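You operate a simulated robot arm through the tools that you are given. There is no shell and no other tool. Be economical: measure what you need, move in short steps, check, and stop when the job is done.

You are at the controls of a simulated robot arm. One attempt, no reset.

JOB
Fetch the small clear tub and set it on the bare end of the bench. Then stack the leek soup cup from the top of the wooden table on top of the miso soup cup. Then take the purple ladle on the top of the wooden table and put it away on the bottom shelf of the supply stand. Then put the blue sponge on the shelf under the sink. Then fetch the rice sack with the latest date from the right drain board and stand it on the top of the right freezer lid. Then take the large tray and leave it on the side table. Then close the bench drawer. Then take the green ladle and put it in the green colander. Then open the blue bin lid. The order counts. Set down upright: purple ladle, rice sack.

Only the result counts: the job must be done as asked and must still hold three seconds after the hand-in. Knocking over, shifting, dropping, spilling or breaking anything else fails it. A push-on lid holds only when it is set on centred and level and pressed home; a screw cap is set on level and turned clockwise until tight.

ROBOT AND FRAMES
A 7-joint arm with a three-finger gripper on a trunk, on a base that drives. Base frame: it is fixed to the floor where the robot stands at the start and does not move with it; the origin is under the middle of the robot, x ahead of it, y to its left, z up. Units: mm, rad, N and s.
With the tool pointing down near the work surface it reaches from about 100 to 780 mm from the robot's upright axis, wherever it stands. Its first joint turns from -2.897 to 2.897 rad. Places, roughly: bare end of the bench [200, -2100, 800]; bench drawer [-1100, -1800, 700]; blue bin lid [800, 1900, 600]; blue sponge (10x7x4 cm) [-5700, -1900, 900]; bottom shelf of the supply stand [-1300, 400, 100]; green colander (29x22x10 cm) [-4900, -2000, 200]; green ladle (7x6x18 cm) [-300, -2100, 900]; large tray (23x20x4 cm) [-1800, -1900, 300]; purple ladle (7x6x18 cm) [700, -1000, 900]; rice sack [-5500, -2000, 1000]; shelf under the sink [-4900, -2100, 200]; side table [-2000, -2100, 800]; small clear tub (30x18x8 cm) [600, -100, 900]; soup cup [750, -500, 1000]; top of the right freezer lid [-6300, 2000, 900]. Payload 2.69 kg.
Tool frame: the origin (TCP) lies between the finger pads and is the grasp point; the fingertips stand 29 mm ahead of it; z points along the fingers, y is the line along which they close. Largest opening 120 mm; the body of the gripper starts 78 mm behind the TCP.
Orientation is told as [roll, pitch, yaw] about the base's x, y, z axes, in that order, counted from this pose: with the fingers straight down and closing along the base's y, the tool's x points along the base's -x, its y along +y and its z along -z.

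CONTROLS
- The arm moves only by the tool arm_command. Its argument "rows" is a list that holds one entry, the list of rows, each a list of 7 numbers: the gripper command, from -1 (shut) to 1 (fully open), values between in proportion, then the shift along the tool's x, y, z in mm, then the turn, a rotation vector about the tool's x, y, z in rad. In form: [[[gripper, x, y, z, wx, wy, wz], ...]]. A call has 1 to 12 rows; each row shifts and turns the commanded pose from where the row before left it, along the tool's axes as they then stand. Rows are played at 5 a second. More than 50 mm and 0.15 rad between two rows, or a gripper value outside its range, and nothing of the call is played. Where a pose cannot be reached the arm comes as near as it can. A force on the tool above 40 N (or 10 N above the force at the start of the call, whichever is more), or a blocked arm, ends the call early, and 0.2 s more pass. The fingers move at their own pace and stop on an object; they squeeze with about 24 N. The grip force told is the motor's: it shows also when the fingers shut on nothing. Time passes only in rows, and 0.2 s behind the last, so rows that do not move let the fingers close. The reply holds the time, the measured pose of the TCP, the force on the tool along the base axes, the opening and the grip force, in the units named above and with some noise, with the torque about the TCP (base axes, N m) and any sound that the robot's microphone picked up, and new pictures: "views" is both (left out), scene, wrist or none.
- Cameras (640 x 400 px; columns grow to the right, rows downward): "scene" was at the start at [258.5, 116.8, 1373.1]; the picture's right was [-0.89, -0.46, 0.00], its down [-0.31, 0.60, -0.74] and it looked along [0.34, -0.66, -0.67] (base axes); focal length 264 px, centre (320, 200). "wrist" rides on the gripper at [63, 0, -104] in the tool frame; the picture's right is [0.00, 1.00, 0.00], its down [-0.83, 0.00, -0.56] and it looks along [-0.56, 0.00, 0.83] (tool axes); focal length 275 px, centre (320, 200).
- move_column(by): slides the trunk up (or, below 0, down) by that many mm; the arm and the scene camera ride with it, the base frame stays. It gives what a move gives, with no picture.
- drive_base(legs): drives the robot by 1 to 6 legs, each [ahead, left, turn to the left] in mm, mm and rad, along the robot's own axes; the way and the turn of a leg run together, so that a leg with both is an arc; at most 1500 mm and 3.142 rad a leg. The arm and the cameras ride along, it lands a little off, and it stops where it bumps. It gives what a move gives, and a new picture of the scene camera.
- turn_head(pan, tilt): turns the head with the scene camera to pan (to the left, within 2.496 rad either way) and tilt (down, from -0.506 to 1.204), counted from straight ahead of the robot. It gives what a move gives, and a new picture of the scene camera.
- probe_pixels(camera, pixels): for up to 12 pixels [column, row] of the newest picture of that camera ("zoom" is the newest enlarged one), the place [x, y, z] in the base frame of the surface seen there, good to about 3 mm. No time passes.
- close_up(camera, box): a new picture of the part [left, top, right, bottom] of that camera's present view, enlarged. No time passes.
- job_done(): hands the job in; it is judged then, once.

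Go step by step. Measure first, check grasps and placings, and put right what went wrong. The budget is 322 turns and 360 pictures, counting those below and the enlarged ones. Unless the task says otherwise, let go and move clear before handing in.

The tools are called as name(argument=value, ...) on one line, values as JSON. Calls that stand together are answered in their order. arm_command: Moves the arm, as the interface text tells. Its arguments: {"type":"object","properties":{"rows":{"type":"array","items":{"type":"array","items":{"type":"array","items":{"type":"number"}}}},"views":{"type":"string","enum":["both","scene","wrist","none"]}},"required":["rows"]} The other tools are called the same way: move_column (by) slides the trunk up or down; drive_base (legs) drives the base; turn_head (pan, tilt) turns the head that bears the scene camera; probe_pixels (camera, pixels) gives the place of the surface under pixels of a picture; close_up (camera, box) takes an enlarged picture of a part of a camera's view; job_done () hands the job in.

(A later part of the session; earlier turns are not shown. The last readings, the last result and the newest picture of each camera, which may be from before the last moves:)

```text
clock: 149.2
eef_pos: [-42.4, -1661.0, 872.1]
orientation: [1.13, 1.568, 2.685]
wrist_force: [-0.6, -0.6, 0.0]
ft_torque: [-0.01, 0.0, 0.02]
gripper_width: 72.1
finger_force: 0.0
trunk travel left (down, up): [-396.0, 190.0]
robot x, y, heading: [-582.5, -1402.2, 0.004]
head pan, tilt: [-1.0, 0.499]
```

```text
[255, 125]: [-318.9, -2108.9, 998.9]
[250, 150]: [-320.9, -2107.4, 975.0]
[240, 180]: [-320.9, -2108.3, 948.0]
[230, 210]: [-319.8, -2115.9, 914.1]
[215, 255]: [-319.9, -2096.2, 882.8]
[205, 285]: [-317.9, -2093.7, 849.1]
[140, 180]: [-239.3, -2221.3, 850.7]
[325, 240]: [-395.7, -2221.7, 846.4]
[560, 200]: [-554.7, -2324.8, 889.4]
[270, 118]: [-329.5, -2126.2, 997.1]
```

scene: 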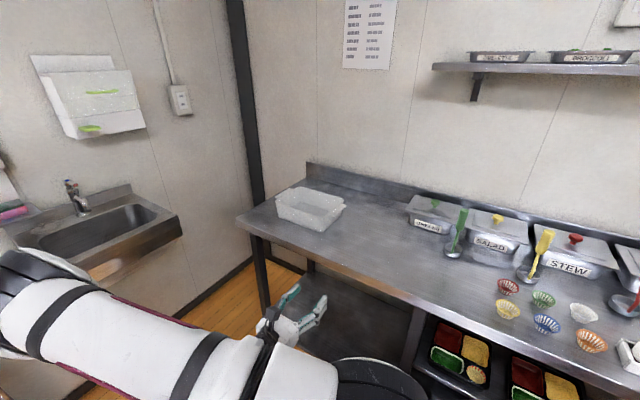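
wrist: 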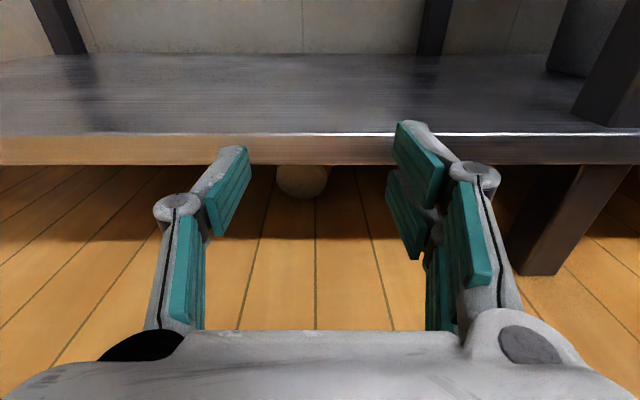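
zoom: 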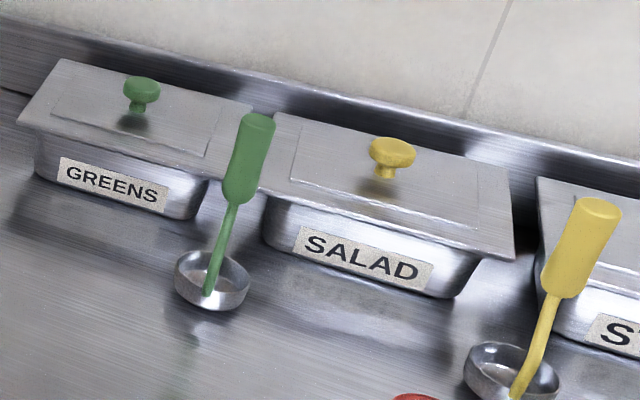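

The green ladle's handle is vertical at (-321,-2115), grip section z 925–999. I turn the hand down again and spin it so the camera side will later face down.

arm_command(rows=[[[0.2, 0, 0, -30, 0, -0.143, 0], [0.2, 0, 0, 0, 0, -0.143, 0], [0.2, 0, 0, 0, 0, -0.143, 0], [0.2, 0, 0, 0, 0, -0.143, 0], [0.2, 0, 0, 0, 0, -0.143, 0], [0.2, 0, 0, 0, 0, -0.143, 0], [0.2, 0, 0, 0, 0, -0.143, 0], [0.2, 0, 0, 0, 0, -0.143, 0], [0.2, 0, 0, 0, 0, -0.143, 0], [0.2, 0, 0, 0, 0, -0.143, 0], [0.2, 0, 0, 0, 0, -0.14, 0], [0.2, 0, 0, 0, 0, 0, 0]]], views="none")

move_column(by=150)

arm_command(rows=[[[0.2, 0, 0, 0, 0, 0, 0.143], [0.2, 0, 0, 0, 0, 0, 0.143], [0.2, 0, 0, 0, 0, 0, 0.143], [0.2, 0, 0, 0, 0, 0, 0.143], [0.2, 0, 0, 0, 0, 0, 0.143], [0.2, 0, 0, 0, 0, 0, 0.143], [0.2, 0, 0, 0, 0, 0, 0.143], [0.2, 0, 0, 0, 0, 0, 0.143], [0.2, 0, 0, 0, 0, 0, 0.143], [0.2, 0, 0, 0, 0, 0, 0.143], [0.2, 0, 0, 0, 0, 0, 0.141], [0.2, 0, 0, 0, 0, 0, 0]]], views="none")

arm_command(rows=[[[0.2, 0, 0, 0, 0, 0, 0.143], [0.2, 0, 0, 0, 0, 0, 0.143], [0.2, 0, 0, 0, 0, 0, 0.143], [0.2, 0, 0, 0, 0, 0, 0.143], [0.2, 0, 0, 0, 0, 0, 0.143], [0.2, 0, 0, 0, 0, 0, 0.143], [0.2, 0, 0, 0, 0, 0, 0.143], [0.2, 0, 0, 0, 0, 0, 0.143], [0.2, 0, 0, 0, 0, 0, 0.143], [0.2, 0, 0, 0, 0, 0, 0.143], [0.2, 0, 0, 0, 0, 0, 0.141], [0.2, 0, 0, 0, 0, 0, 0]]], views="scene")

```text
clock: 151.8
eef_pos: [-33.1, -1632.3, 869.6]
orientation: [0.0, 0.001, 1.556]
wrist_force: [-0.7, 0.1, 0.1]
ft_torque: [-0.01, -0.02, -0.03]
gripper_width: 72.0
finger_force: 0.1
out of reach, approached as far as the arm can: row 4, 5
trunk travel left (down, up): [-396.0, 190.0]
robot x, y, heading: [-580.1, -1402.8, -0.0]
head pan, tilt: [-1.0, 0.499]
```

```text
clock: 153.6
eef_pos: [-33.2, -1632.5, 1018.8]
orientation: [0.001, 0.001, 1.556]
wrist_force: [0.2, -0.5, 0.0]
ft_torque: [0.03, -0.01, 0.01]
gripper_width: 71.9
finger_force: 0.1
trunk travel left (down, up): [-546.0, 40.0]
robot x, y, heading: [-578.4, -1401.6, 0.001]
head pan, tilt: [-1.0, 0.499]
```

```text
clock: 156.2
eef_pos: [-33.1, -1632.7, 1020.8]
orientation: [-0.002, -0.001, -0.014]
wrist_force: [0.7, -0.4, -0.2]
ft_torque: [0.0, 0.0, 0.03]
gripper_width: 72.2
finger_force: 0.1
trunk travel left (down, up): [-546.0, 40.0]
robot x, y, heading: [-582.6, -1399.1, 0.005]
head pan, tilt: [-1.0, 0.499]
```

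```text
clock: 158.8
eef_pos: [-32.2, -1632.3, 1020.1]
orientation: [-0.004, 0.0, -1.588]
wrist_force: [-0.2, -0.2, 0.1]
ft_torque: [0.01, -0.03, -0.01]
gripper_width: 72.1
finger_force: 0.0
trunk travel left (down, up): [-546.0, 40.0]
robot x, y, heading: [-579.7, -1400.2, 0.001]
head pan, tilt: [-1.0, 0.499]
```

scene: 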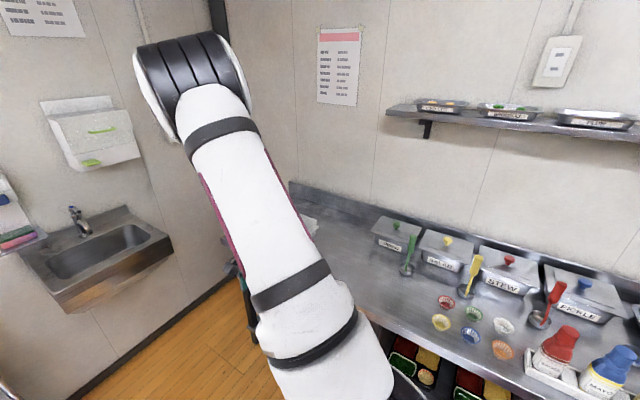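

I raise the trunk fully, sidestep 100 mm closer and bring the hand above the ladle.

move_column(by=40)

drive_base(legs=[[0, -100, 0]])

arm_command(rows=[[[0.2, -36, -28.5, 0, 0, 0, 0], [0.2, -36, -28.5, 0, 0, 0, 0], [0.2, -36, -28.5, 0, 0, 0, 0], [0.2, -36, -28.5, 0, 0, 0, 0], [0.2, -36, -28.5, 0, 0, 0, 0], [0.2, -36, -28.5, 0, 0, 0, 0], [0.2, -36, -28.5, 0, 0, 0, 0], [0.2, -36, -28.5, 0, 0, 0, 0], [0.2, -36, -28.5, 0, 0, 0, 0], [0.2, 0, 0, 0, 0, 0, 0]]], views="wrist")

```text
clock: 159.6
eef_pos: [-34.0, -1633.2, 1059.1]
orientation: [-0.001, 0.0, -1.586]
wrist_force: [0.2, 0.2, 0.1]
ft_torque: [-0.01, 0.02, 0.0]
gripper_width: 71.8
finger_force: 0.0
trunk travel left (down, up): [-586.0, 0.0]
robot x, y, heading: [-575.8, -1400.2, 0.001]
head pan, tilt: [-1.0, 0.499]
```

```text
clock: 160.7
eef_pos: [-32.1, -1731.9, 1060.7]
orientation: [0.0, -0.001, -1.581]
wrist_force: [-0.4, 0.5, -0.4]
ft_torque: [0.0, -0.03, -0.01]
gripper_width: 72.0
finger_force: 0.1
trunk travel left (down, up): [-586.0, 0.0]
robot x, y, heading: [-582.0, -1502.3, 0.007]
head pan, tilt: [-1.0, 0.499]
```

scene: 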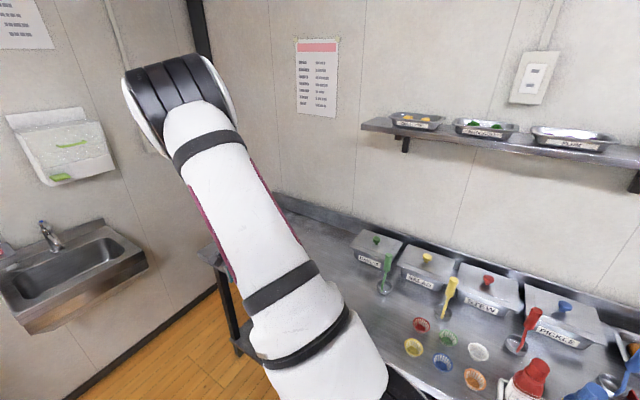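

```text
clock: 162.9
eef_pos: [-292.7, -2053.7, 1058.8]
orientation: [0.0, 0.003, -1.581]
wrist_force: [0.7, 0.7, -0.6]
ft_torque: [-0.01, -0.03, 0.0]
gripper_width: 72.0
finger_force: 0.0
trunk travel left (down, up): [-586.0, 0.0]
robot x, y, heading: [-580.2, -1506.0, 0.005]
head pan, tilt: [-1.0, 0.499]
```

wrist: 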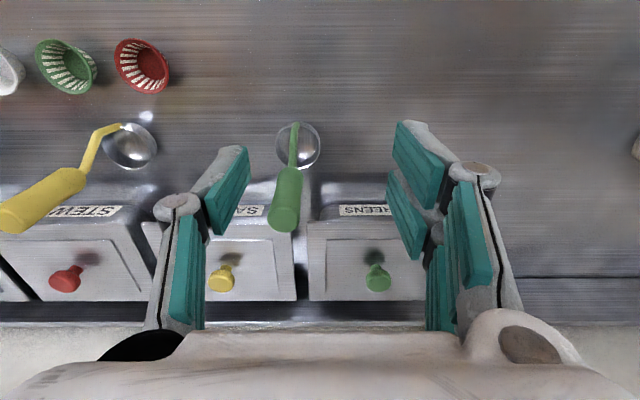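

probe_pixels(camera="wrist", pixels=[[285, 218], [285, 200], [290, 180], [273, 210], [298, 210], [293, 150], [298, 128], [307, 145], [285, 228]])

```text
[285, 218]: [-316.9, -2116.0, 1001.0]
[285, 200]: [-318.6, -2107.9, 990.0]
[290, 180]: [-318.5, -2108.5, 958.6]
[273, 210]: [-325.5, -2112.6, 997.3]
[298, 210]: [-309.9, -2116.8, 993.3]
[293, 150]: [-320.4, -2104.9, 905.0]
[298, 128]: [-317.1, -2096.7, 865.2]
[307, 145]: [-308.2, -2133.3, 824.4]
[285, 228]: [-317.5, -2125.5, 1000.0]
```

The handle axis is at (-318,-2117) with its top at z 1000. I centre over it, descend to z≈975 and close.

arm_command(rows=[[[0.2, -32, -12.5, 0, 0, 0, 0], [0.2, -31.5, -12.5, 0, 0, 0, 0], [0.2, 0, 0, 0, 0, 0, 0], [0.2, 0, 0, 30, 0, 0, 0], [0.2, 0, 0, 30, 0, 0, 0], [0.2, 0, 0, 24, 0, 0, 0], [-0.4, 0, 0, 0, 0, 0, 0], [-1, 0, 0, 0, 0, 0, 0], [-1, 0, 0, 0, 0, 0, 0]]], views="wrist")

```text
clock: 164.9
eef_pos: [-318.9, -2117.4, 976.7]
orientation: [-0.002, 0.0, -1.581]
wrist_force: [0.0, 0.4, -0.5]
ft_torque: [-0.01, -0.01, 0.0]
gripper_width: 23.0
finger_force: 24.4
trunk travel left (down, up): [-586.0, 0.0]
robot x, y, heading: [-579.0, -1502.1, 0.003]
head pan, tilt: [-1.0, 0.499]
```

wrist: 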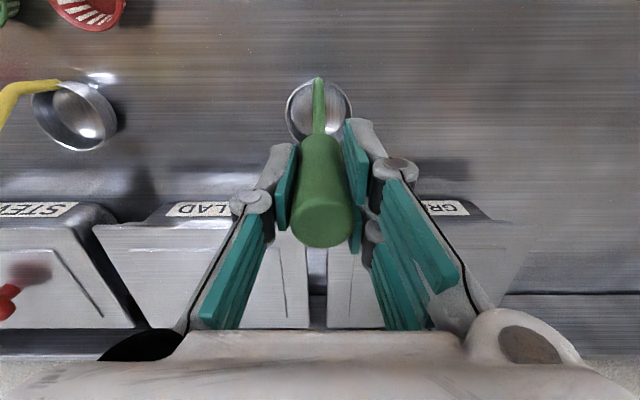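

The ladle is gripped (23 mm) with its bottom 157 mm beyond the TCP. I lift it and withdraw toward the aisle.

arm_command(rows=[[[-1, 0, 0, -30, 0, 0, 0], [-1, 0, 0, -30, 0, 0, 0], [-1, 0, 0, -20, 0, 0, 0], [-1, 45, 0, 0, 0, 0, 0], [-1, 45, 0, 0, 0, 0, 0], [-1, 45, 10, 0, 0, 0, 0], [-1, 40, 25, 0, 0, 0, 0], [-1, 40, 25, 0, 0, 0, 0], [-1, 40, 25, 0, 0, 0, 0], [-1, 40, 25, 0, 0, 0, 0], [-1, 40, 25, 0, 0, 0, 0], [-1, 0, 0, 0, 0, 0, 0]]], views="wrist")

```text
clock: 167.5
eef_pos: [-180.1, -1783.0, 1057.0]
orientation: [-0.001, 0.0, -1.583]
wrist_force: [0.2, 0.2, -1.7]
ft_torque: [-0.02, 0.0, 0.01]
gripper_width: 22.7
finger_force: 24.0
trunk travel left (down, up): [-586.0, 0.0]
robot x, y, heading: [-578.5, -1501.9, 0.003]
head pan, tilt: [-1.0, 0.499]
```

wrist: 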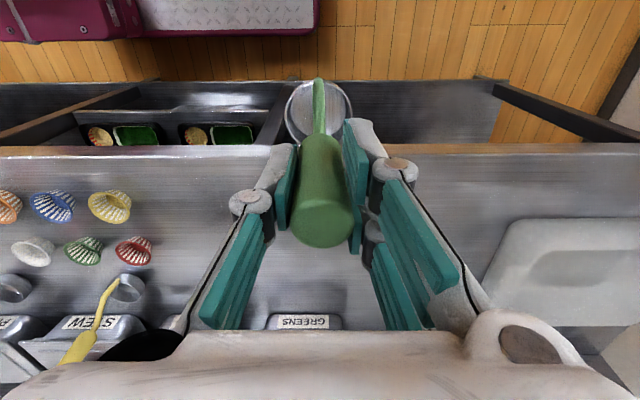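

I sidestep away from the bench by 120 mm and tilt the hand toward −y by 65° (25° below level), still high up.

drive_base(legs=[[0, 130, 0]])

arm_command(rows=[[[-1, 0, 0, 0, 0, -0.1418, 0], [-1, 0, 0, 0, 0, -0.1418, 0], [-1, 0, 0, 0, 0, -0.1418, 0], [-1, 0, 0, 0, 0, -0.1418, 0], [-1, 0, 0, 0, 0, -0.1418, 0], [-1, 0, 0, 0, 0, -0.1418, 0], [-1, 0, 0, 0, 0, -0.1418, 0], [-1, 0, 0, 0, 0, -0.1418, 0], [-1, 0, 0, 0, 0, 0, 0]]], views="wrist")

turn_head(pan=-0.9, tilt=0.8)

```text
clock: 168.8
eef_pos: [-180.9, -1654.1, 1056.6]
orientation: [-0.002, 0.002, -1.584]
wrist_force: [-0.5, 0.2, -1.1]
ft_torque: [0.0, -0.02, 0.02]
gripper_width: 22.8
finger_force: 24.3
trunk travel left (down, up): [-586.0, 0.0]
robot x, y, heading: [-581.5, -1373.4, 0.005]
head pan, tilt: [-1.0, 0.499]
```

scene: 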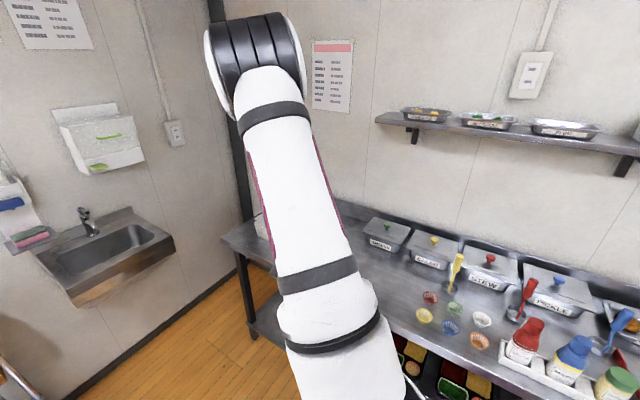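

```text
clock: 170.8
eef_pos: [-181.6, -1652.2, 1056.7]
orientation: [-0.001, -1.136, -1.582]
wrist_force: [0.4, 0.2, -1.0]
ft_torque: [0.11, -0.02, 0.01]
gripper_width: 22.3
finger_force: 23.6
trunk travel left (down, up): [-586.0, 0.0]
robot x, y, heading: [-581.1, -1369.5, 0.002]
head pan, tilt: [-1.0, 0.499]
```

wrist: 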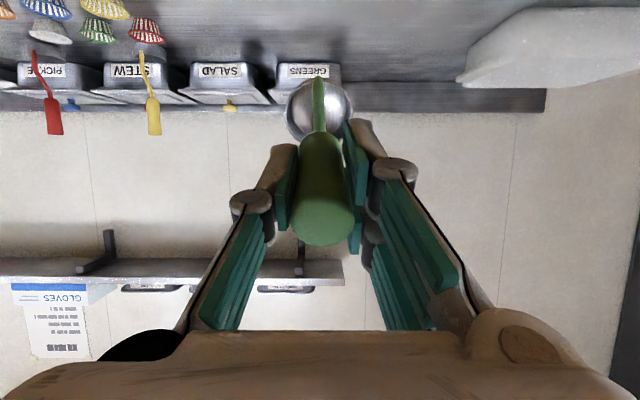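

```text
clock: 171.6
eef_pos: [-181.2, -1653.7, 1057.9]
orientation: [0.0, -1.137, -1.581]
wrist_force: [-0.3, -0.7, -1.5]
ft_torque: [0.1, -0.02, 0.03]
gripper_width: 22.8
finger_force: 24.1
trunk travel left (down, up): [-586.0, 0.0]
robot x, y, heading: [-579.4, -1373.2, 0.004]
head pan, tilt: [-0.901, 0.799]
```

scene: 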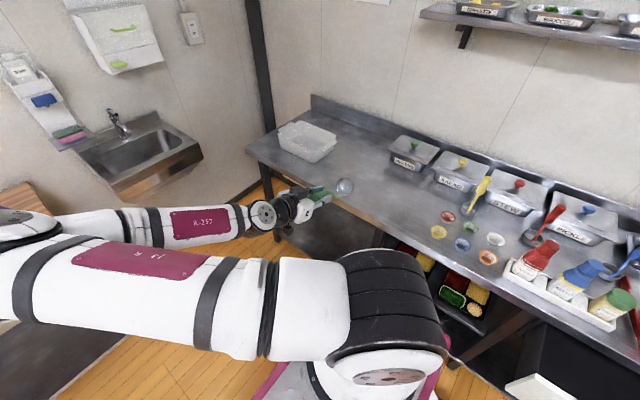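

The posture is good, but the elbow now sticks out to the left. I check where it is relative to the table before lowering.

turn_head(pan=-0.2, tilt=0.7)

probe_pixels(camera="scene", pixels=[[320, 250], [250, 250], [200, 250], [300, 300], [350, 200], [400, 250], [280, 200]])

```text
clock: 172.7
eef_pos: [-181.8, -1653.7, 1056.8]
orientation: [-0.002, -1.134, -1.58]
wrist_force: [0.2, 0.4, -1.3]
ft_torque: [0.11, 0.02, 0.01]
gripper_width: 22.8
finger_force: 24.2
trunk travel left (down, up): [-586.0, 0.0]
robot x, y, heading: [-580.7, -1370.8, 0.001]
head pan, tilt: [-0.201, 0.7]
```

scene: 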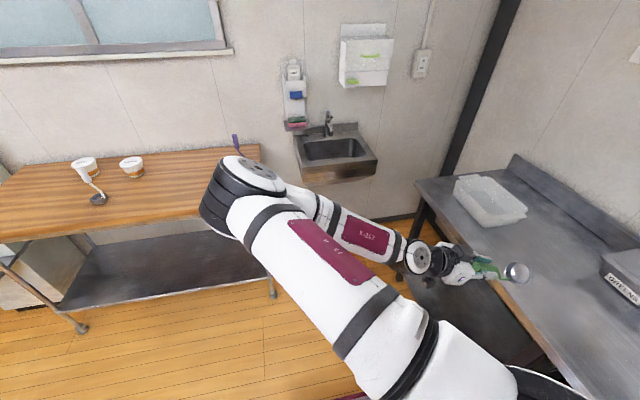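

```text
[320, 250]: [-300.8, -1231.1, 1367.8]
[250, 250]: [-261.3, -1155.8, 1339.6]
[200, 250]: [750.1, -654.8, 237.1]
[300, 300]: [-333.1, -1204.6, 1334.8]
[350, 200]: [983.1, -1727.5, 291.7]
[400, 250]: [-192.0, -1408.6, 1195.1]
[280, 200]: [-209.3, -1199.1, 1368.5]
```

The elbow is well clear of the table. I lower the trunk in two stages, with the ladle staying in front of the bench.

move_column(by=-390)

move_column(by=-190)

turn_head(pan=-0.5, tilt=0.7)

```text
clock: 176.4
eef_pos: [33.4, -1652.6, 666.9]
orientation: [-0.001, -1.135, -1.579]
wrist_force: [0.2, 0.0, -1.5]
ft_torque: [0.1, -0.01, 0.04]
gripper_width: 22.9
finger_force: 23.9
trunk travel left (down, up): [-196.0, 390.0]
robot x, y, heading: [-579.3, -1373.5, -0.0]
head pan, tilt: [-0.201, 0.7]
```

```text
clock: 178.5
eef_pos: [32.2, -1652.5, 476.6]
orientation: [0.0, -1.136, -1.582]
wrist_force: [0.3, -0.7, -1.2]
ft_torque: [0.14, -0.01, 0.05]
gripper_width: 22.5
finger_force: 24.6
trunk travel left (down, up): [-6.0, 580.0]
robot x, y, heading: [-582.0, -1371.4, 0.007]
head pan, tilt: [-0.201, 0.7]
```

```text
clock: 179.3
eef_pos: [32.2, -1653.2, 475.7]
orientation: [-0.004, -1.134, -1.58]
wrist_force: [0.2, -0.2, -1.5]
ft_torque: [0.13, -0.06, -0.02]
gripper_width: 22.6
finger_force: 24.0
trunk travel left (down, up): [-6.0, 580.0]
robot x, y, heading: [-581.2, -1373.7, 0.003]
head pan, tilt: [-0.499, 0.7]
```

scene: 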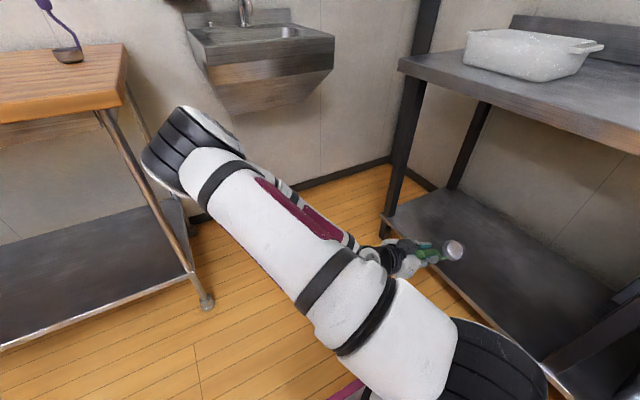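

The hand is at (32,-1653,476). I move it to x≈-130 and down to z≈170, staying in front of the bench.

arm_command(rows=[[[-1, 34.4, -20, 16, 0, 0, 0], [-1, 34.4, -20, 16, 0, 0, 0], [-1, 34.4, -20, 16, 0, 0, 0], [-1, 34.4, -20, 16, 0, 0, 0], [-1, 34.4, -20, 16, 0, 0, 0], [-1, 34.4, -20, 16, 0, 0, 0], [-1, 34.4, -20, 16, 0, 0, 0], [-1, 34.4, -20, 16, 0, 0, 0], [-1, 0, 0, 0, 0, 0, 0]]], views="both")

```text
clock: 181.3
eef_pos: [-128.3, -1649.9, 171.6]
orientation: [-0.002, -1.134, -1.582]
wrist_force: [-0.3, 0.4, -1.3]
ft_torque: [0.1, 0.01, -0.03]
gripper_width: 22.6
finger_force: 24.0
trunk travel left (down, up): [-6.0, 580.0]
robot x, y, heading: [-579.0, -1371.2, 0.003]
head pan, tilt: [-0.499, 0.7]
```

scene: 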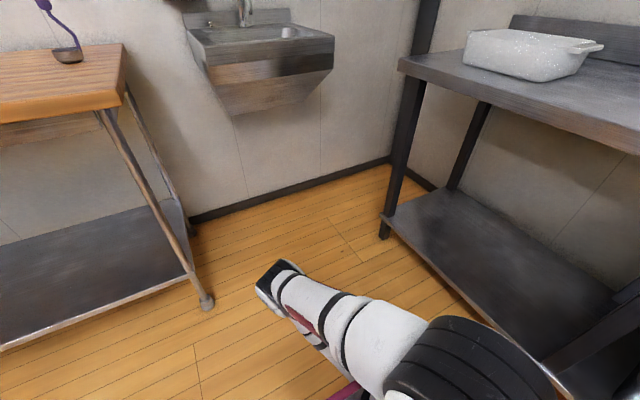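
wrist: 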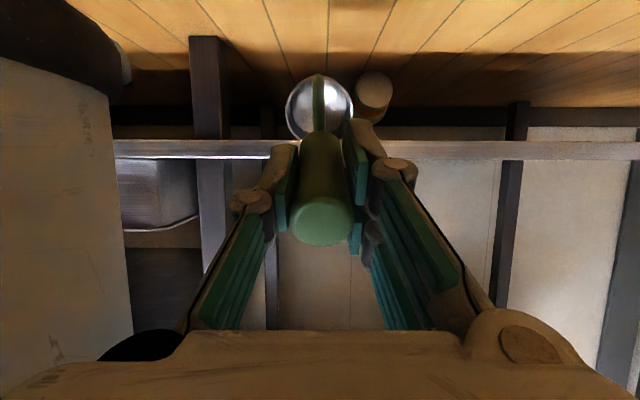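

The cup is visible at (373,93), just right (+x) of the ladle bowl. I lower to z≈105 and slide the ladle in along the cup's −x side.

arm_command(rows=[[[-1, 30, -4, 14, 0, 0, 0], [-1, 30, -4, 14, 0, 0, 0], [-1, -16.9, 0, 36.2, 0, 0, 0], [-1, -16.9, 0, 36.2, 0, 0, 0], [-1, -16.9, 0, 36.2, 0, 0, 0], [-1, -16.9, 0, 36.2, 0, 0, 0], [-1, -16.9, 0, 36.2, 0, 0, 0], [-1, 0, 0, 0, 0, 0, 0]]], views="wrist")

```text
clock: 183.1
eef_pos: [-132.3, -1854.4, 121.0]
orientation: [-0.002, -1.134, -1.58]
wrist_force: [-0.5, -0.6, -0.9]
ft_torque: [0.12, 0.0, 0.0]
gripper_width: 22.4
finger_force: 23.9
out of reach, approached as far as the arm can: row 2
trunk travel left (down, up): [-6.0, 580.0]
robot x, y, heading: [-580.0, -1372.1, 0.003]
head pan, tilt: [-0.499, 0.7]
```

wrist: 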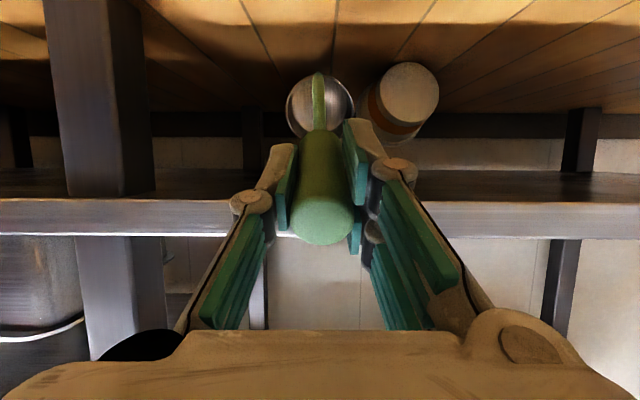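

arm_command(rows=[[[-1, 14, 0, 6.5, 0, 0, 0], [-1, 9, 0, 4, 0, 0, 0], [-1, 0, 0, 0, 0, 0, 0]]], views="none")

probe_pixels(camera="wrist", pixels=[[405, 100], [378, 100], [395, 130], [435, 100], [400, 222], [400, 203], [320, 125], [300, 110], [345, 110], [320, 82]])

```text
clock: 183.9
eef_pos: [-132.8, -1853.3, 98.3]
orientation: [-0.003, -1.135, -1.581]
wrist_force: [0.5, 0.5, -1.5]
ft_torque: [0.12, -0.03, 0.03]
gripper_width: 22.4
finger_force: 24.0
trunk travel left (down, up): [-6.0, 580.0]
robot x, y, heading: [-583.0, -1370.4, 0.005]
head pan, tilt: [-0.499, 0.7]
```

```text
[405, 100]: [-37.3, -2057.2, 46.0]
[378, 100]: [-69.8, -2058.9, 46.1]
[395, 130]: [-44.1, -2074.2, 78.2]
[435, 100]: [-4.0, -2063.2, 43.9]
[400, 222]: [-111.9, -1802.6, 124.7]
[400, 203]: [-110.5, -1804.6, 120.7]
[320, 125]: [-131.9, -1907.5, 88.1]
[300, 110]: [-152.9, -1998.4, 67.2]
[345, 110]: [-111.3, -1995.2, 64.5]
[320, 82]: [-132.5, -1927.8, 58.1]
```

arm_command(rows=[[[-1, -14.8, 0, 31.7, 0, 0, 0], [-1, -14.8, 0, 31.7, 0, 0, 0], [-1, -14.8, 0, 31.7, 0, 0, 0], [-1, 0, 0, 0, 0, 0, 0]]], views="wrist")

```text
clock: 184.8
eef_pos: [-136.1, -1951.2, 88.5]
orientation: [-0.019, -1.116, -1.566]
wrist_force: [0.4, -0.5, -5.0]
ft_torque: [-0.02, 0.12, -0.01]
gripper_width: 22.3
finger_force: 24.6
trunk travel left (down, up): [-6.0, 580.0]
robot x, y, heading: [-581.8, -1374.2, 0.006]
head pan, tilt: [-0.499, 0.7]
stopped in row 4: the force on the tool passed its limit at 57 N (the readings are from after the stop); the commanded pose is now the measured one
```

wrist: 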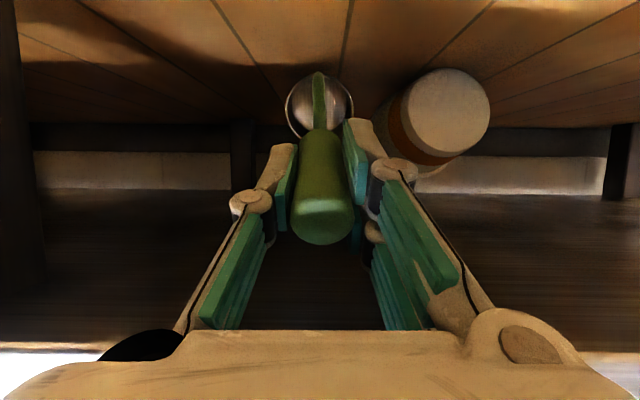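

The bowl is beside the cup at mid-length (a brief touch on the shelf stopped the row, with no lasting force). I push sideways by driving the base slowly ahead (+x) so that the cup rolls along its arc toward the front.

drive_base(legs=[[80, 0, 0]])

arm_command(rows=[[[-1, 0, 0, 0, 0, 0, 0]]], views="wrist")

```text
clock: 185.9
eef_pos: [-54.9, -1949.6, 90.6]
orientation: [-0.018, -1.116, -1.568]
wrist_force: [-1.9, -0.2, -8.9]
ft_torque: [-0.17, 0.08, 0.09]
gripper_width: 22.1
finger_force: 23.9
trunk travel left (down, up): [-6.0, 580.0]
robot x, y, heading: [-502.7, -1367.9, 0.008]
head pan, tilt: [-0.499, 0.7]
```

scene: 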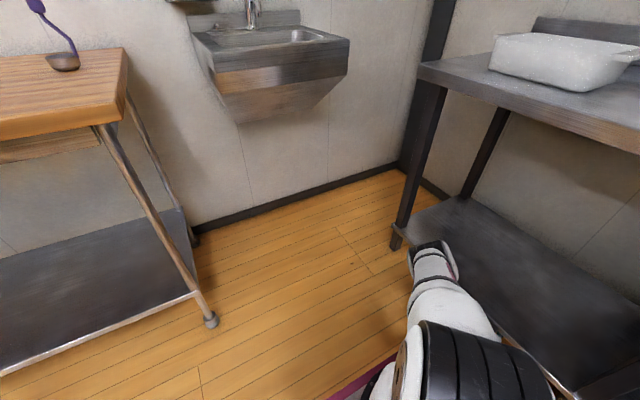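

```text
clock: 186.3
eef_pos: [-55.5, -1948.7, 89.4]
orientation: [-0.019, -1.117, -1.569]
wrist_force: [0.6, 0.7, -1.3]
ft_torque: [0.06, -0.04, 0.02]
gripper_width: 22.4
finger_force: 24.0
trunk travel left (down, up): [-6.0, 580.0]
robot x, y, heading: [-496.6, -1370.5, 0.008]
head pan, tilt: [-0.499, 0.7]
```

wrist: 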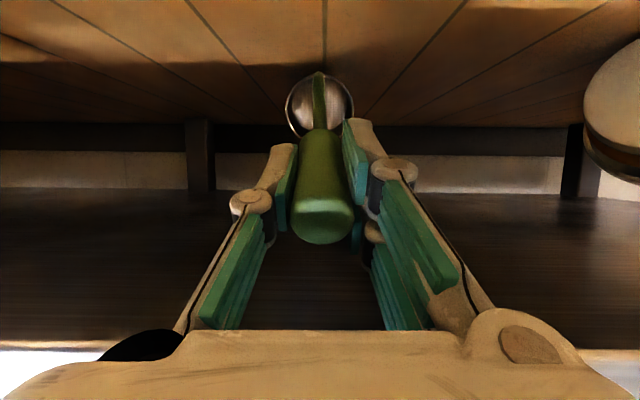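

The cup rolled off to the right and toward the front. I let it settle and measure it.

arm_command(rows=[[[-1, 0, 0, 0, 0, 0, 0], [-1, 0, 0, 0, 0, 0, 0], [-1, 0, 0, 0, 0, 0, 0], [-1, 0, 0, 0, 0, 0, 0], [-1, 0, 0, 0, 0, 0, 0], [-1, 0, 0, 0, 0, 0, 0], [-1, 0, 0, 0, 0, 0, 0]]], views="wrist")

turn_head(pan=-0.45, tilt=0.85)

```text
clock: 187.9
eef_pos: [-56.2, -1950.2, 88.8]
orientation: [-0.018, -1.118, -1.567]
wrist_force: [0.0, 1.7, -2.7]
ft_torque: [-0.04, 0.05, 0.04]
gripper_width: 22.3
finger_force: 24.4
trunk travel left (down, up): [-6.0, 580.0]
robot x, y, heading: [-499.1, -1369.2, 0.007]
head pan, tilt: [-0.499, 0.7]
```

wrist: 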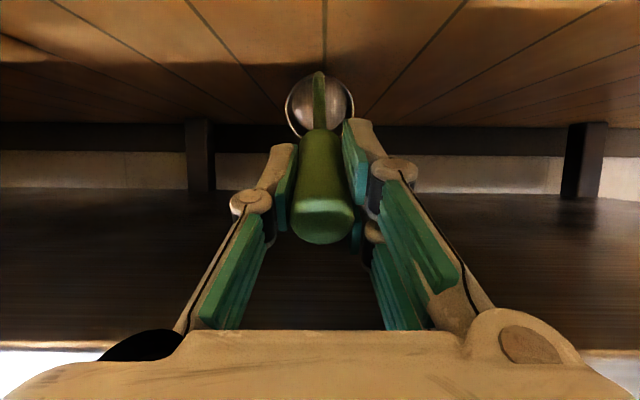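

```text
clock: 188.6
eef_pos: [-54.6, -1949.9, 89.9]
orientation: [-0.017, -1.117, -1.568]
wrist_force: [-0.6, 2.6, -2.3]
ft_torque: [-0.09, 0.06, 0.07]
gripper_width: 22.3
finger_force: 24.1
trunk travel left (down, up): [-6.0, 580.0]
robot x, y, heading: [-500.2, -1370.5, 0.009]
head pan, tilt: [-0.45, 0.85]
```

scene: 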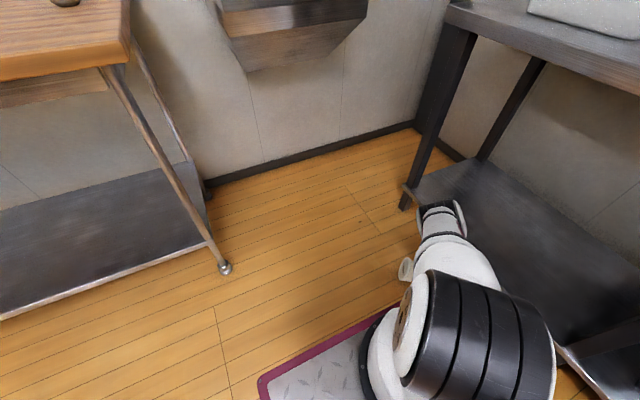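

The cup has rolled out onto the open floor at (406,268).

probe_pixels(camera="scene", pixels=[[406, 268], [402, 278], [410, 260], [404, 262]])

close_up(camera="scene", box=[380, 240, 444, 290])

```text
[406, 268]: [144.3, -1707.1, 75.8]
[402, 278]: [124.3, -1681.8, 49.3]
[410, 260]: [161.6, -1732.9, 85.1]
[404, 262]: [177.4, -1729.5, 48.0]
```

```text
8.00 times, centred on (412, 265) of scene
```

zoom: 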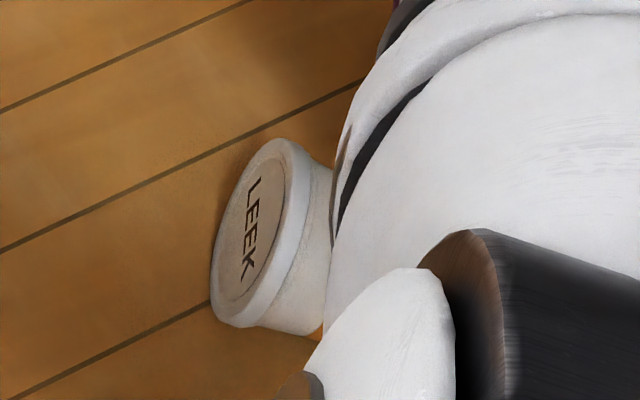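

The leek cup rests near (150,-1720) on its side with the lid on. I withdraw the ladle along the way it came, then raise.

arm_command(rows=[[[-1, 16.9, 0, -36.2, 0, 0, 0], [-1, 16.9, 0, -36.2, 0, 0, 0], [-1, 16.9, 0, -36.2, 0, 0, 0], [-1, 16.9, 0, -36.2, 0, 0, 0], [-1, 0, 0, -45, 0, 0, 0], [-1, 0, 0, -45, 0, 0, 0], [-1, -36.2, 0, -16.9, 0, 0, 0], [-1, -36.2, 0, -16.9, 0, 0, 0], [-1, -36.2, 0, -16.9, 0, 0, 0], [-1, -36.2, 0, -16.9, 0, 0, 0], [-1, 0, 0, 0, 0, 0, 0]]], views="wrist")

turn_head(pan=-0.55, tilt=0.85)

```text
clock: 191.0
eef_pos: [-49.6, -1713.4, 291.7]
orientation: [-0.018, -1.117, -1.568]
wrist_force: [0.2, 0.0, -1.2]
ft_torque: [0.13, -0.03, -0.04]
gripper_width: 22.2
finger_force: 24.2
trunk travel left (down, up): [-6.0, 580.0]
robot x, y, heading: [-498.2, -1369.3, 0.007]
head pan, tilt: [-0.45, 0.85]
```

wrist: 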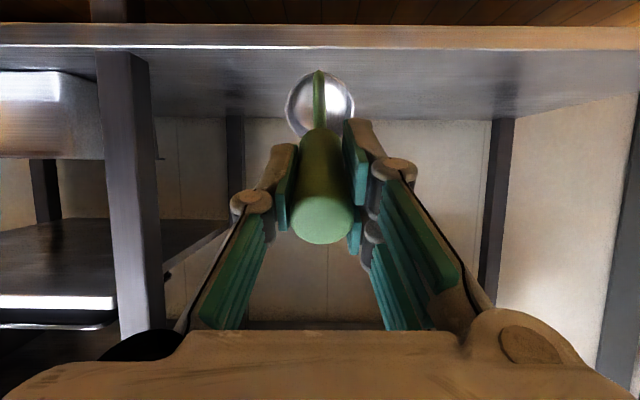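

```text
clock: 191.6
eef_pos: [-48.7, -1713.7, 291.3]
orientation: [-0.018, -1.118, -1.569]
wrist_force: [0.4, 0.3, -1.1]
ft_torque: [0.12, -0.01, 0.0]
gripper_width: 22.1
finger_force: 24.2
trunk travel left (down, up): [-6.0, 580.0]
robot x, y, heading: [-500.6, -1369.0, 0.008]
head pan, tilt: [-0.55, 0.85]
```

scene: 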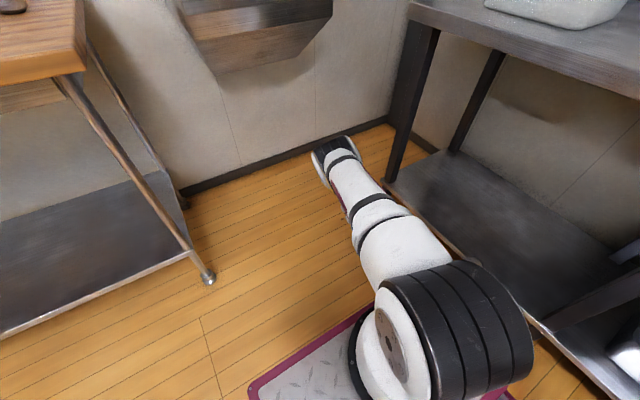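

I pull back a bit more, raise the trunk, and set the hand vertical again to put the ladle back on the bench.

arm_command(rows=[[[-1, 0, 0, -40, 0, 0, 0], [-1, 0, 0, -40, 0, 0, 0], [-1, 0, 0, 0, 0, 0, 0]]], views="none")

move_column(by=390)

move_column(by=150)

turn_head(pan=-0.6, tilt=0.85)

```text
clock: 192.4
eef_pos: [-47.7, -1642.3, 326.8]
orientation: [-0.018, -1.118, -1.566]
wrist_force: [0.6, 0.3, -1.8]
ft_torque: [0.15, 0.01, 0.0]
gripper_width: 22.6
finger_force: 24.8
trunk travel left (down, up): [-6.0, 580.0]
robot x, y, heading: [-498.5, -1369.8, 0.006]
head pan, tilt: [-0.55, 0.85]
```

```text
clock: 196.2
eef_pos: [-49.0, -1640.4, 716.6]
orientation: [-0.018, -1.117, -1.567]
wrist_force: [-0.3, 0.0, -1.7]
ft_torque: [0.15, -0.04, -0.03]
gripper_width: 22.6
finger_force: 24.1
trunk travel left (down, up): [-396.0, 190.0]
robot x, y, heading: [-500.7, -1365.8, 0.007]
head pan, tilt: [-0.55, 0.85]
```

```text
clock: 197.9
eef_pos: [-49.2, -1640.8, 866.0]
orientation: [-0.019, -1.117, -1.565]
wrist_force: [0.3, 0.8, -1.3]
ft_torque: [0.15, 0.01, 0.01]
gripper_width: 22.4
finger_force: 24.1
trunk travel left (down, up): [-546.0, 40.0]
robot x, y, heading: [-499.0, -1373.9, 0.003]
head pan, tilt: [-0.55, 0.85]
```

```text
clock: 198.6
eef_pos: [-49.7, -1640.2, 866.6]
orientation: [-0.018, -1.117, -1.568]
wrist_force: [-0.2, 0.0, -1.3]
ft_torque: [0.16, 0.0, -0.02]
gripper_width: 22.4
finger_force: 24.3
trunk travel left (down, up): [-546.0, 40.0]
robot x, y, heading: [-501.7, -1371.3, 0.004]
head pan, tilt: [-0.6, 0.85]
```

scene: 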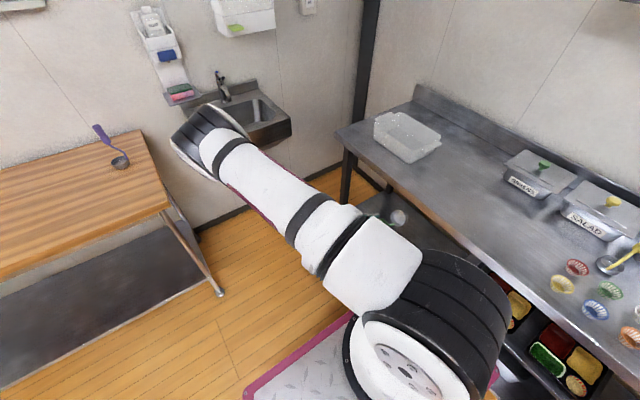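

arm_command(rows=[[[-1, -36, 0, -17, 0, 0, 0], [-1, -36, 0, -17, 0, 0, 0], [-1, -36, 0, -17, 0, 0, 0], [-1, -36, 0, -17, 0, 0.14, 0], [-1, 0, 0, 0, 0, 0.14, 0], [-1, 0, 0, 0, 0, 0.14, 0], [-1, 0, 0, 0, 0, 0.14, 0], [-1, 0, 0, 0, 0, 0.14, 0], [-1, 0, 0, 0, 0, 0.14, 0], [-1, 0, 0, 0, 0, 0.14, 0], [-1, 0, 0, 0, 0, 0.137, 0], [-1, 0, 0, 0, 0, 0, 0]]], views="none")

move_column(by=40)

drive_base(legs=[[-80, -130, 0]])

```text
clock: 201.2
eef_pos: [-47.0, -1642.9, 1026.4]
orientation: [-0.01, 0.002, -1.582]
wrist_force: [0.5, -0.2, -1.1]
ft_torque: [-0.03, -0.01, -0.02]
gripper_width: 21.9
finger_force: 24.3
trunk travel left (down, up): [-546.0, 40.0]
robot x, y, heading: [-504.0, -1373.0, 0.004]
head pan, tilt: [-0.6, 0.85]
```

```text
clock: 202.0
eef_pos: [-47.1, -1642.4, 1064.7]
orientation: [-0.009, 0.0, -1.582]
wrist_force: [0.0, 0.0, -0.9]
ft_torque: [0.01, 0.01, -0.02]
gripper_width: 22.3
finger_force: 24.4
trunk travel left (down, up): [-586.0, 0.0]
robot x, y, heading: [-496.9, -1369.6, 0.003]
head pan, tilt: [-0.6, 0.85]
```

```text
clock: 203.4
eef_pos: [-127.4, -1773.8, 1064.7]
orientation: [-0.006, -0.001, -1.582]
wrist_force: [0.1, 0.3, -1.0]
ft_torque: [0.02, -0.02, -0.01]
gripper_width: 22.4
finger_force: 23.8
trunk travel left (down, up): [-586.0, 0.0]
robot x, y, heading: [-579.1, -1502.0, 0.013]
head pan, tilt: [-0.6, 0.85]
```

scene: 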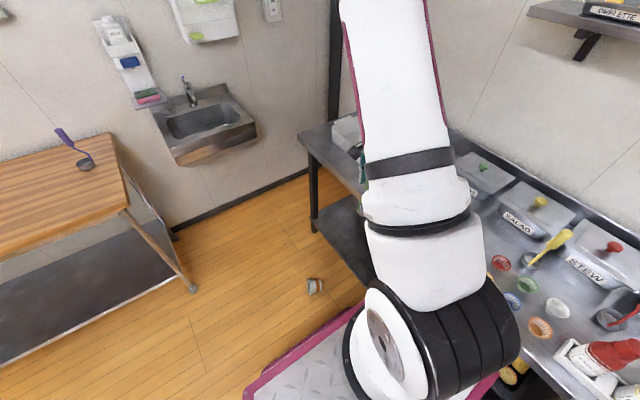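

The leek cup sits in the open at (313,286). First I return the green ladle to its spot on the bench.

arm_command(rows=[[[-1, -42.5, -23.5, 0, 0, 0, 0], [-1, -42.5, -23.5, 0, 0, 0, 0], [-1, -42.5, -23.5, 0, 0, 0, 0], [-1, -42.5, -23.5, 0, 0, 0, 0], [-1, -42.5, -23.5, 0, 0, 0, 0], [-1, -42.5, -23.5, 0, 0, 0, 0], [-1, -42.5, -23.5, 0, 0, 0, 0], [-1, -42.5, -23.5, 0, 0, 0, 0], [-1, 0, 0, 40, 0, 0, 0], [-1, 0, 0, 36, 0, 0, 0], [-1, 0, 0, 0, 0, 0, 0]]], views="wrist")

```text
clock: 205.8
eef_pos: [-321.0, -2112.4, 990.7]
orientation: [-0.008, -0.001, -1.582]
wrist_force: [0.0, 0.7, -0.5]
ft_torque: [0.0, -0.01, -0.04]
gripper_width: 22.2
finger_force: 23.6
trunk travel left (down, up): [-586.0, 0.0]
robot x, y, heading: [-578.6, -1502.6, 0.011]
head pan, tilt: [-0.6, 0.85]
```

wrist: 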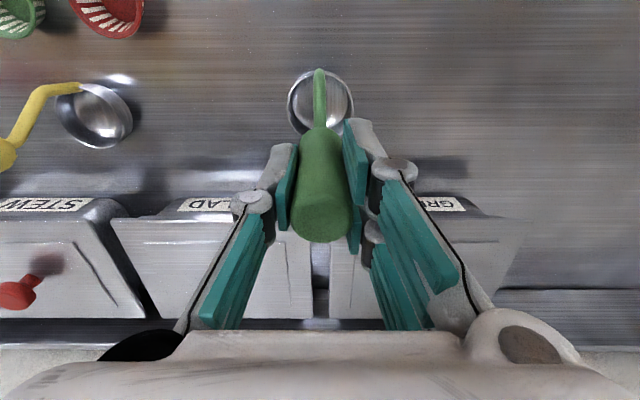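

arm_command(rows=[[[-1, 0, 0, 8, 0, 0, 0], [-1, 0, 0, 3, 0, 0, 0], [-1, 0, 0, 3, 0, 0, 0], [-1, 0, 0, 2, 0, 0, 0], [-1, 0, 0, 0, 0, 0, 0]]], views="none")

```text
clock: 207.0
eef_pos: [-321.1, -2112.9, 978.2]
orientation: [-0.007, -0.007, -1.581]
wrist_force: [-0.6, 6.4, 32.8]
ft_torque: [0.37, 0.0, -0.03]
gripper_width: 22.0
finger_force: 24.5
trunk travel left (down, up): [-586.0, 0.0]
robot x, y, heading: [-582.4, -1503.9, 0.011]
head pan, tilt: [-0.6, 0.85]
```

Contact (33 N). I open to a modest width and rise.

arm_command(rows=[[[-1, 0, 0, -1, 0, 0, 0], [-0.3, 0, 0, 0, 0, 0, 0], [0.1, 0, 0, 0, 0, 0, 0], [0.1, 0, 0, 0, 0, 0, 0], [0.1, 0, 0, -30, 0, 0, 0], [0.1, 0, 0, -40, 0, 0, 0], [0.1, 0, 0, -20, 0, 0, 0], [0.1, 30, 5, 0, 0, 0, 0], [0.1, 0, 0, 0, 0, 0, 0]]], views="wrist")

```text
clock: 209.0
eef_pos: [-313.6, -2081.8, 1065.8]
orientation: [-0.006, 0.002, -1.583]
wrist_force: [0.4, 0.1, 0.2]
ft_torque: [0.0, -0.01, 0.01]
gripper_width: 66.1
finger_force: 0.0
trunk travel left (down, up): [-586.0, 0.0]
robot x, y, heading: [-580.1, -1502.1, 0.009]
head pan, tilt: [-0.6, 0.85]
```

wrist: 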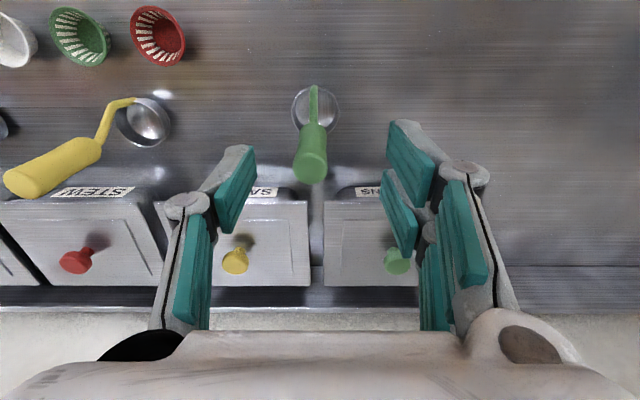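

The green ladle stands upright again. I withdraw the arm and locate the leek cup.

arm_command(rows=[[[0.1, 44, 20, 0, 0, 0, 0], [0.1, 44, 20, 0, 0, 0, 0], [0.1, 44, 20, 0, 0, 0, 0], [0.1, 44, 20, 0, 0, 0, 0], [0.1, 44, 20, 0, 0, 0, 0], [0.1, 44, 20, 0, 0, 0, 0], [1, 44, 20, 0, 0, 0, 0], [1, 44, 20, 0, 0, 0, 0], [1, 44, 20, 0, 0, 0, 0], [1, 0, 0, 0, 0, 0, 0]]], views="none")

drive_base(legs=[[-100, 200, 0]])

turn_head(pan=-0.3, tilt=0.8)

```text
clock: 211.2
eef_pos: [-128.4, -1689.2, 1063.5]
orientation: [-0.005, 0.0, -1.582]
wrist_force: [0.2, -0.2, -0.1]
ft_torque: [0.0, 0.04, 0.0]
gripper_width: 119.7
finger_force: 0.0
trunk travel left (down, up): [-586.0, 0.0]
robot x, y, heading: [-582.8, -1502.5, 0.005]
head pan, tilt: [-0.6, 0.85]
```

```text
clock: 212.9
eef_pos: [-230.6, -1492.2, 1063.5]
orientation: [-0.008, 0.0, -1.587]
wrist_force: [-0.1, 0.7, 0.0]
ft_torque: [-0.04, -0.03, -0.02]
gripper_width: 120.2
finger_force: 0.0
trunk travel left (down, up): [-586.0, 0.0]
robot x, y, heading: [-679.4, -1300.9, 0.001]
head pan, tilt: [-0.6, 0.85]
```

scene: 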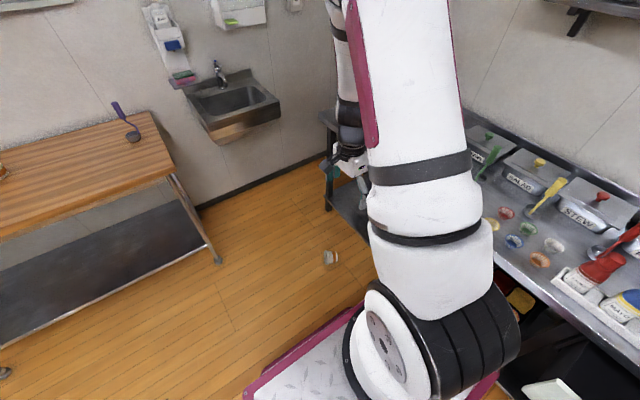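

```text
clock: 213.7
eef_pos: [-230.8, -1491.1, 1064.9]
orientation: [-0.006, -0.001, -1.587]
wrist_force: [1.1, 0.7, -0.6]
ft_torque: [-0.01, 0.0, 0.0]
gripper_width: 120.0
finger_force: 0.1
trunk travel left (down, up): [-586.0, 0.0]
robot x, y, heading: [-678.4, -1302.2, 0.005]
head pan, tilt: [-0.3, 0.799]
```

scene: 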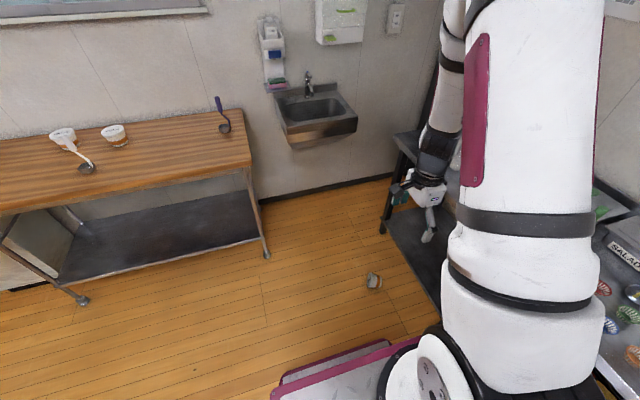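

close_up(camera="scene", box=[342, 262, 406, 302])

probe_pixels(camera="zoom", pixels=[[320, 190], [260, 180], [360, 200], [320, 130], [320, 240], [245, 230], [375, 160], [285, 130]])

```text
10.00 times, centred on (374, 282) of scene
```

zoom: 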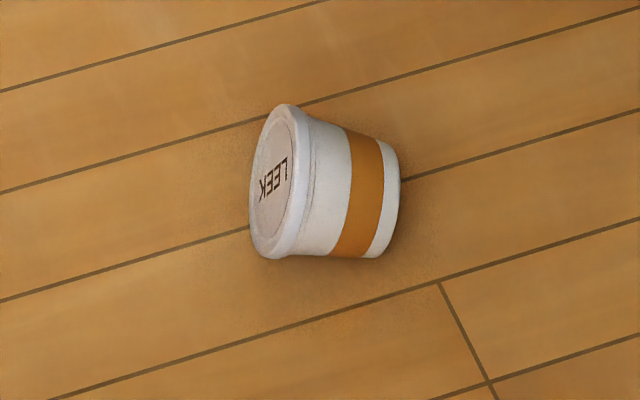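

```text
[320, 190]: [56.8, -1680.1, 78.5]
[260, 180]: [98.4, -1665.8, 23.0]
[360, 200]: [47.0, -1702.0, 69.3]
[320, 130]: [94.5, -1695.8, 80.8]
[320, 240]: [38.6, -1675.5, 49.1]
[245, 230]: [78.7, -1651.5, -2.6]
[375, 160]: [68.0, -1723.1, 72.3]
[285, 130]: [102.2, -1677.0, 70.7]
```

The cup lies with its centre at about (73,-1695), lid pointing toward (+0.62,+0.78). I drive nearer, yaw the hand so tool x follows the lid direction, and lower the trunk.

drive_base(legs=[[225, -60, -0.5]])

move_column(by=-390)

move_column(by=-100)

arm_command(rows=[[[1, 0, 0, 0, 0, 0, 0.05], [1, 0, 0, 0, 0, 0, 0.05], [1, 0, 0, 0, 0, 0, 0.05]]], views="both")

```text
clock: 215.5
eef_pos: [-174.6, -1797.0, 1064.3]
orientation: [-0.006, 0.001, -2.084]
wrist_force: [0.0, 0.1, 0.0]
ft_torque: [0.02, -0.01, 0.0]
gripper_width: 120.0
finger_force: 0.1
trunk travel left (down, up): [-586.0, 0.0]
robot x, y, heading: [-478.9, -1414.9, -0.494]
head pan, tilt: [-0.3, 0.799]
```

scene: 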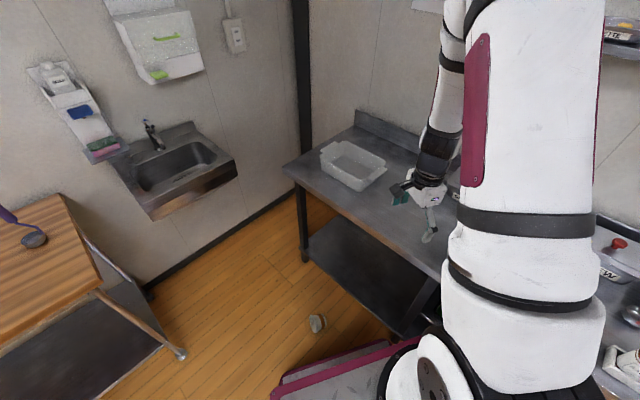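

```text
clock: 217.7
eef_pos: [-92.6, -1840.9, 826.3]
orientation: [0.003, -0.005, -2.078]
wrist_force: [3.1, 1.6, 15.5]
ft_torque: [-0.62, -0.76, 0.25]
gripper_width: 121.1
finger_force: 0.0
trunk travel left (down, up): [-347.0, 238.0]
robot x, y, heading: [-480.9, -1416.1, -0.496]
head pan, tilt: [-0.3, 0.799]
stopped: the force on the tool passed its limit at 83 N (the readings are from after the stop); the commanded pose is now the measured one
```

```text
clock: 218.1
eef_pos: [-88.4, -1843.0, 824.7]
orientation: [0.01, -0.007, -2.073]
wrist_force: [4.8, 2.6, 14.5]
ft_torque: [-0.56, -0.66, 0.28]
gripper_width: 120.3
finger_force: 0.1
trunk travel left (down, up): [-343.0, 242.0]
robot x, y, heading: [-480.2, -1418.9, -0.498]
head pan, tilt: [-0.3, 0.799]
stopped: the force on the tool passed its limit at 58 N (the readings are from after the stop); the commanded pose is now the measured one
```

```text
clock: 218.7
eef_pos: [-87.7, -1839.5, 825.7]
orientation: [0.009, 0.0, -2.155]
wrist_force: [3.4, 5.0, 9.8]
ft_torque: [-0.39, -0.44, 0.51]
gripper_width: 120.0
finger_force: 0.2
trunk travel left (down, up): [-343.0, 242.0]
robot x, y, heading: [-474.3, -1417.6, -0.491]
head pan, tilt: [-0.3, 0.799]
stopped in row 3: the force on the tool passed its limit at 43 N (the readings are from after the stop); the commanded pose is now the measured one
```

scene: 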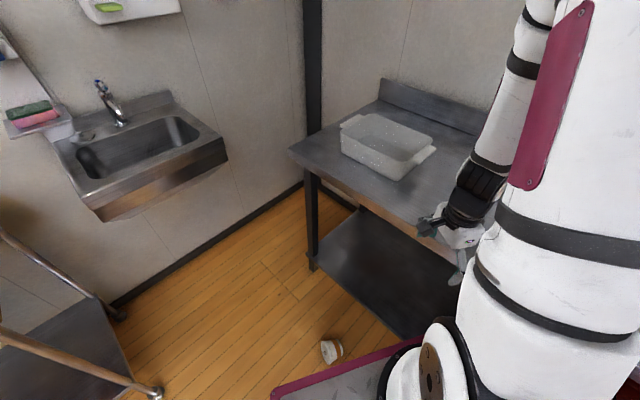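
wrist: 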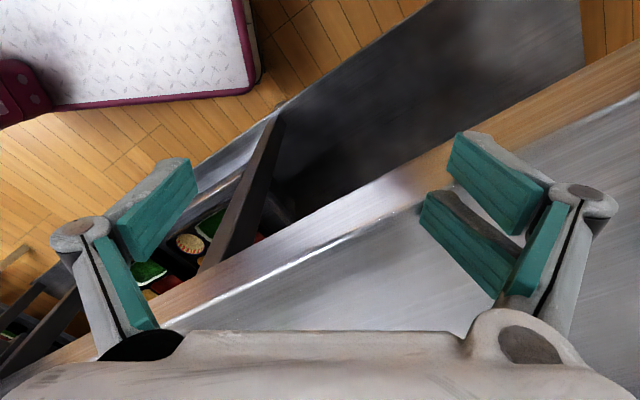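

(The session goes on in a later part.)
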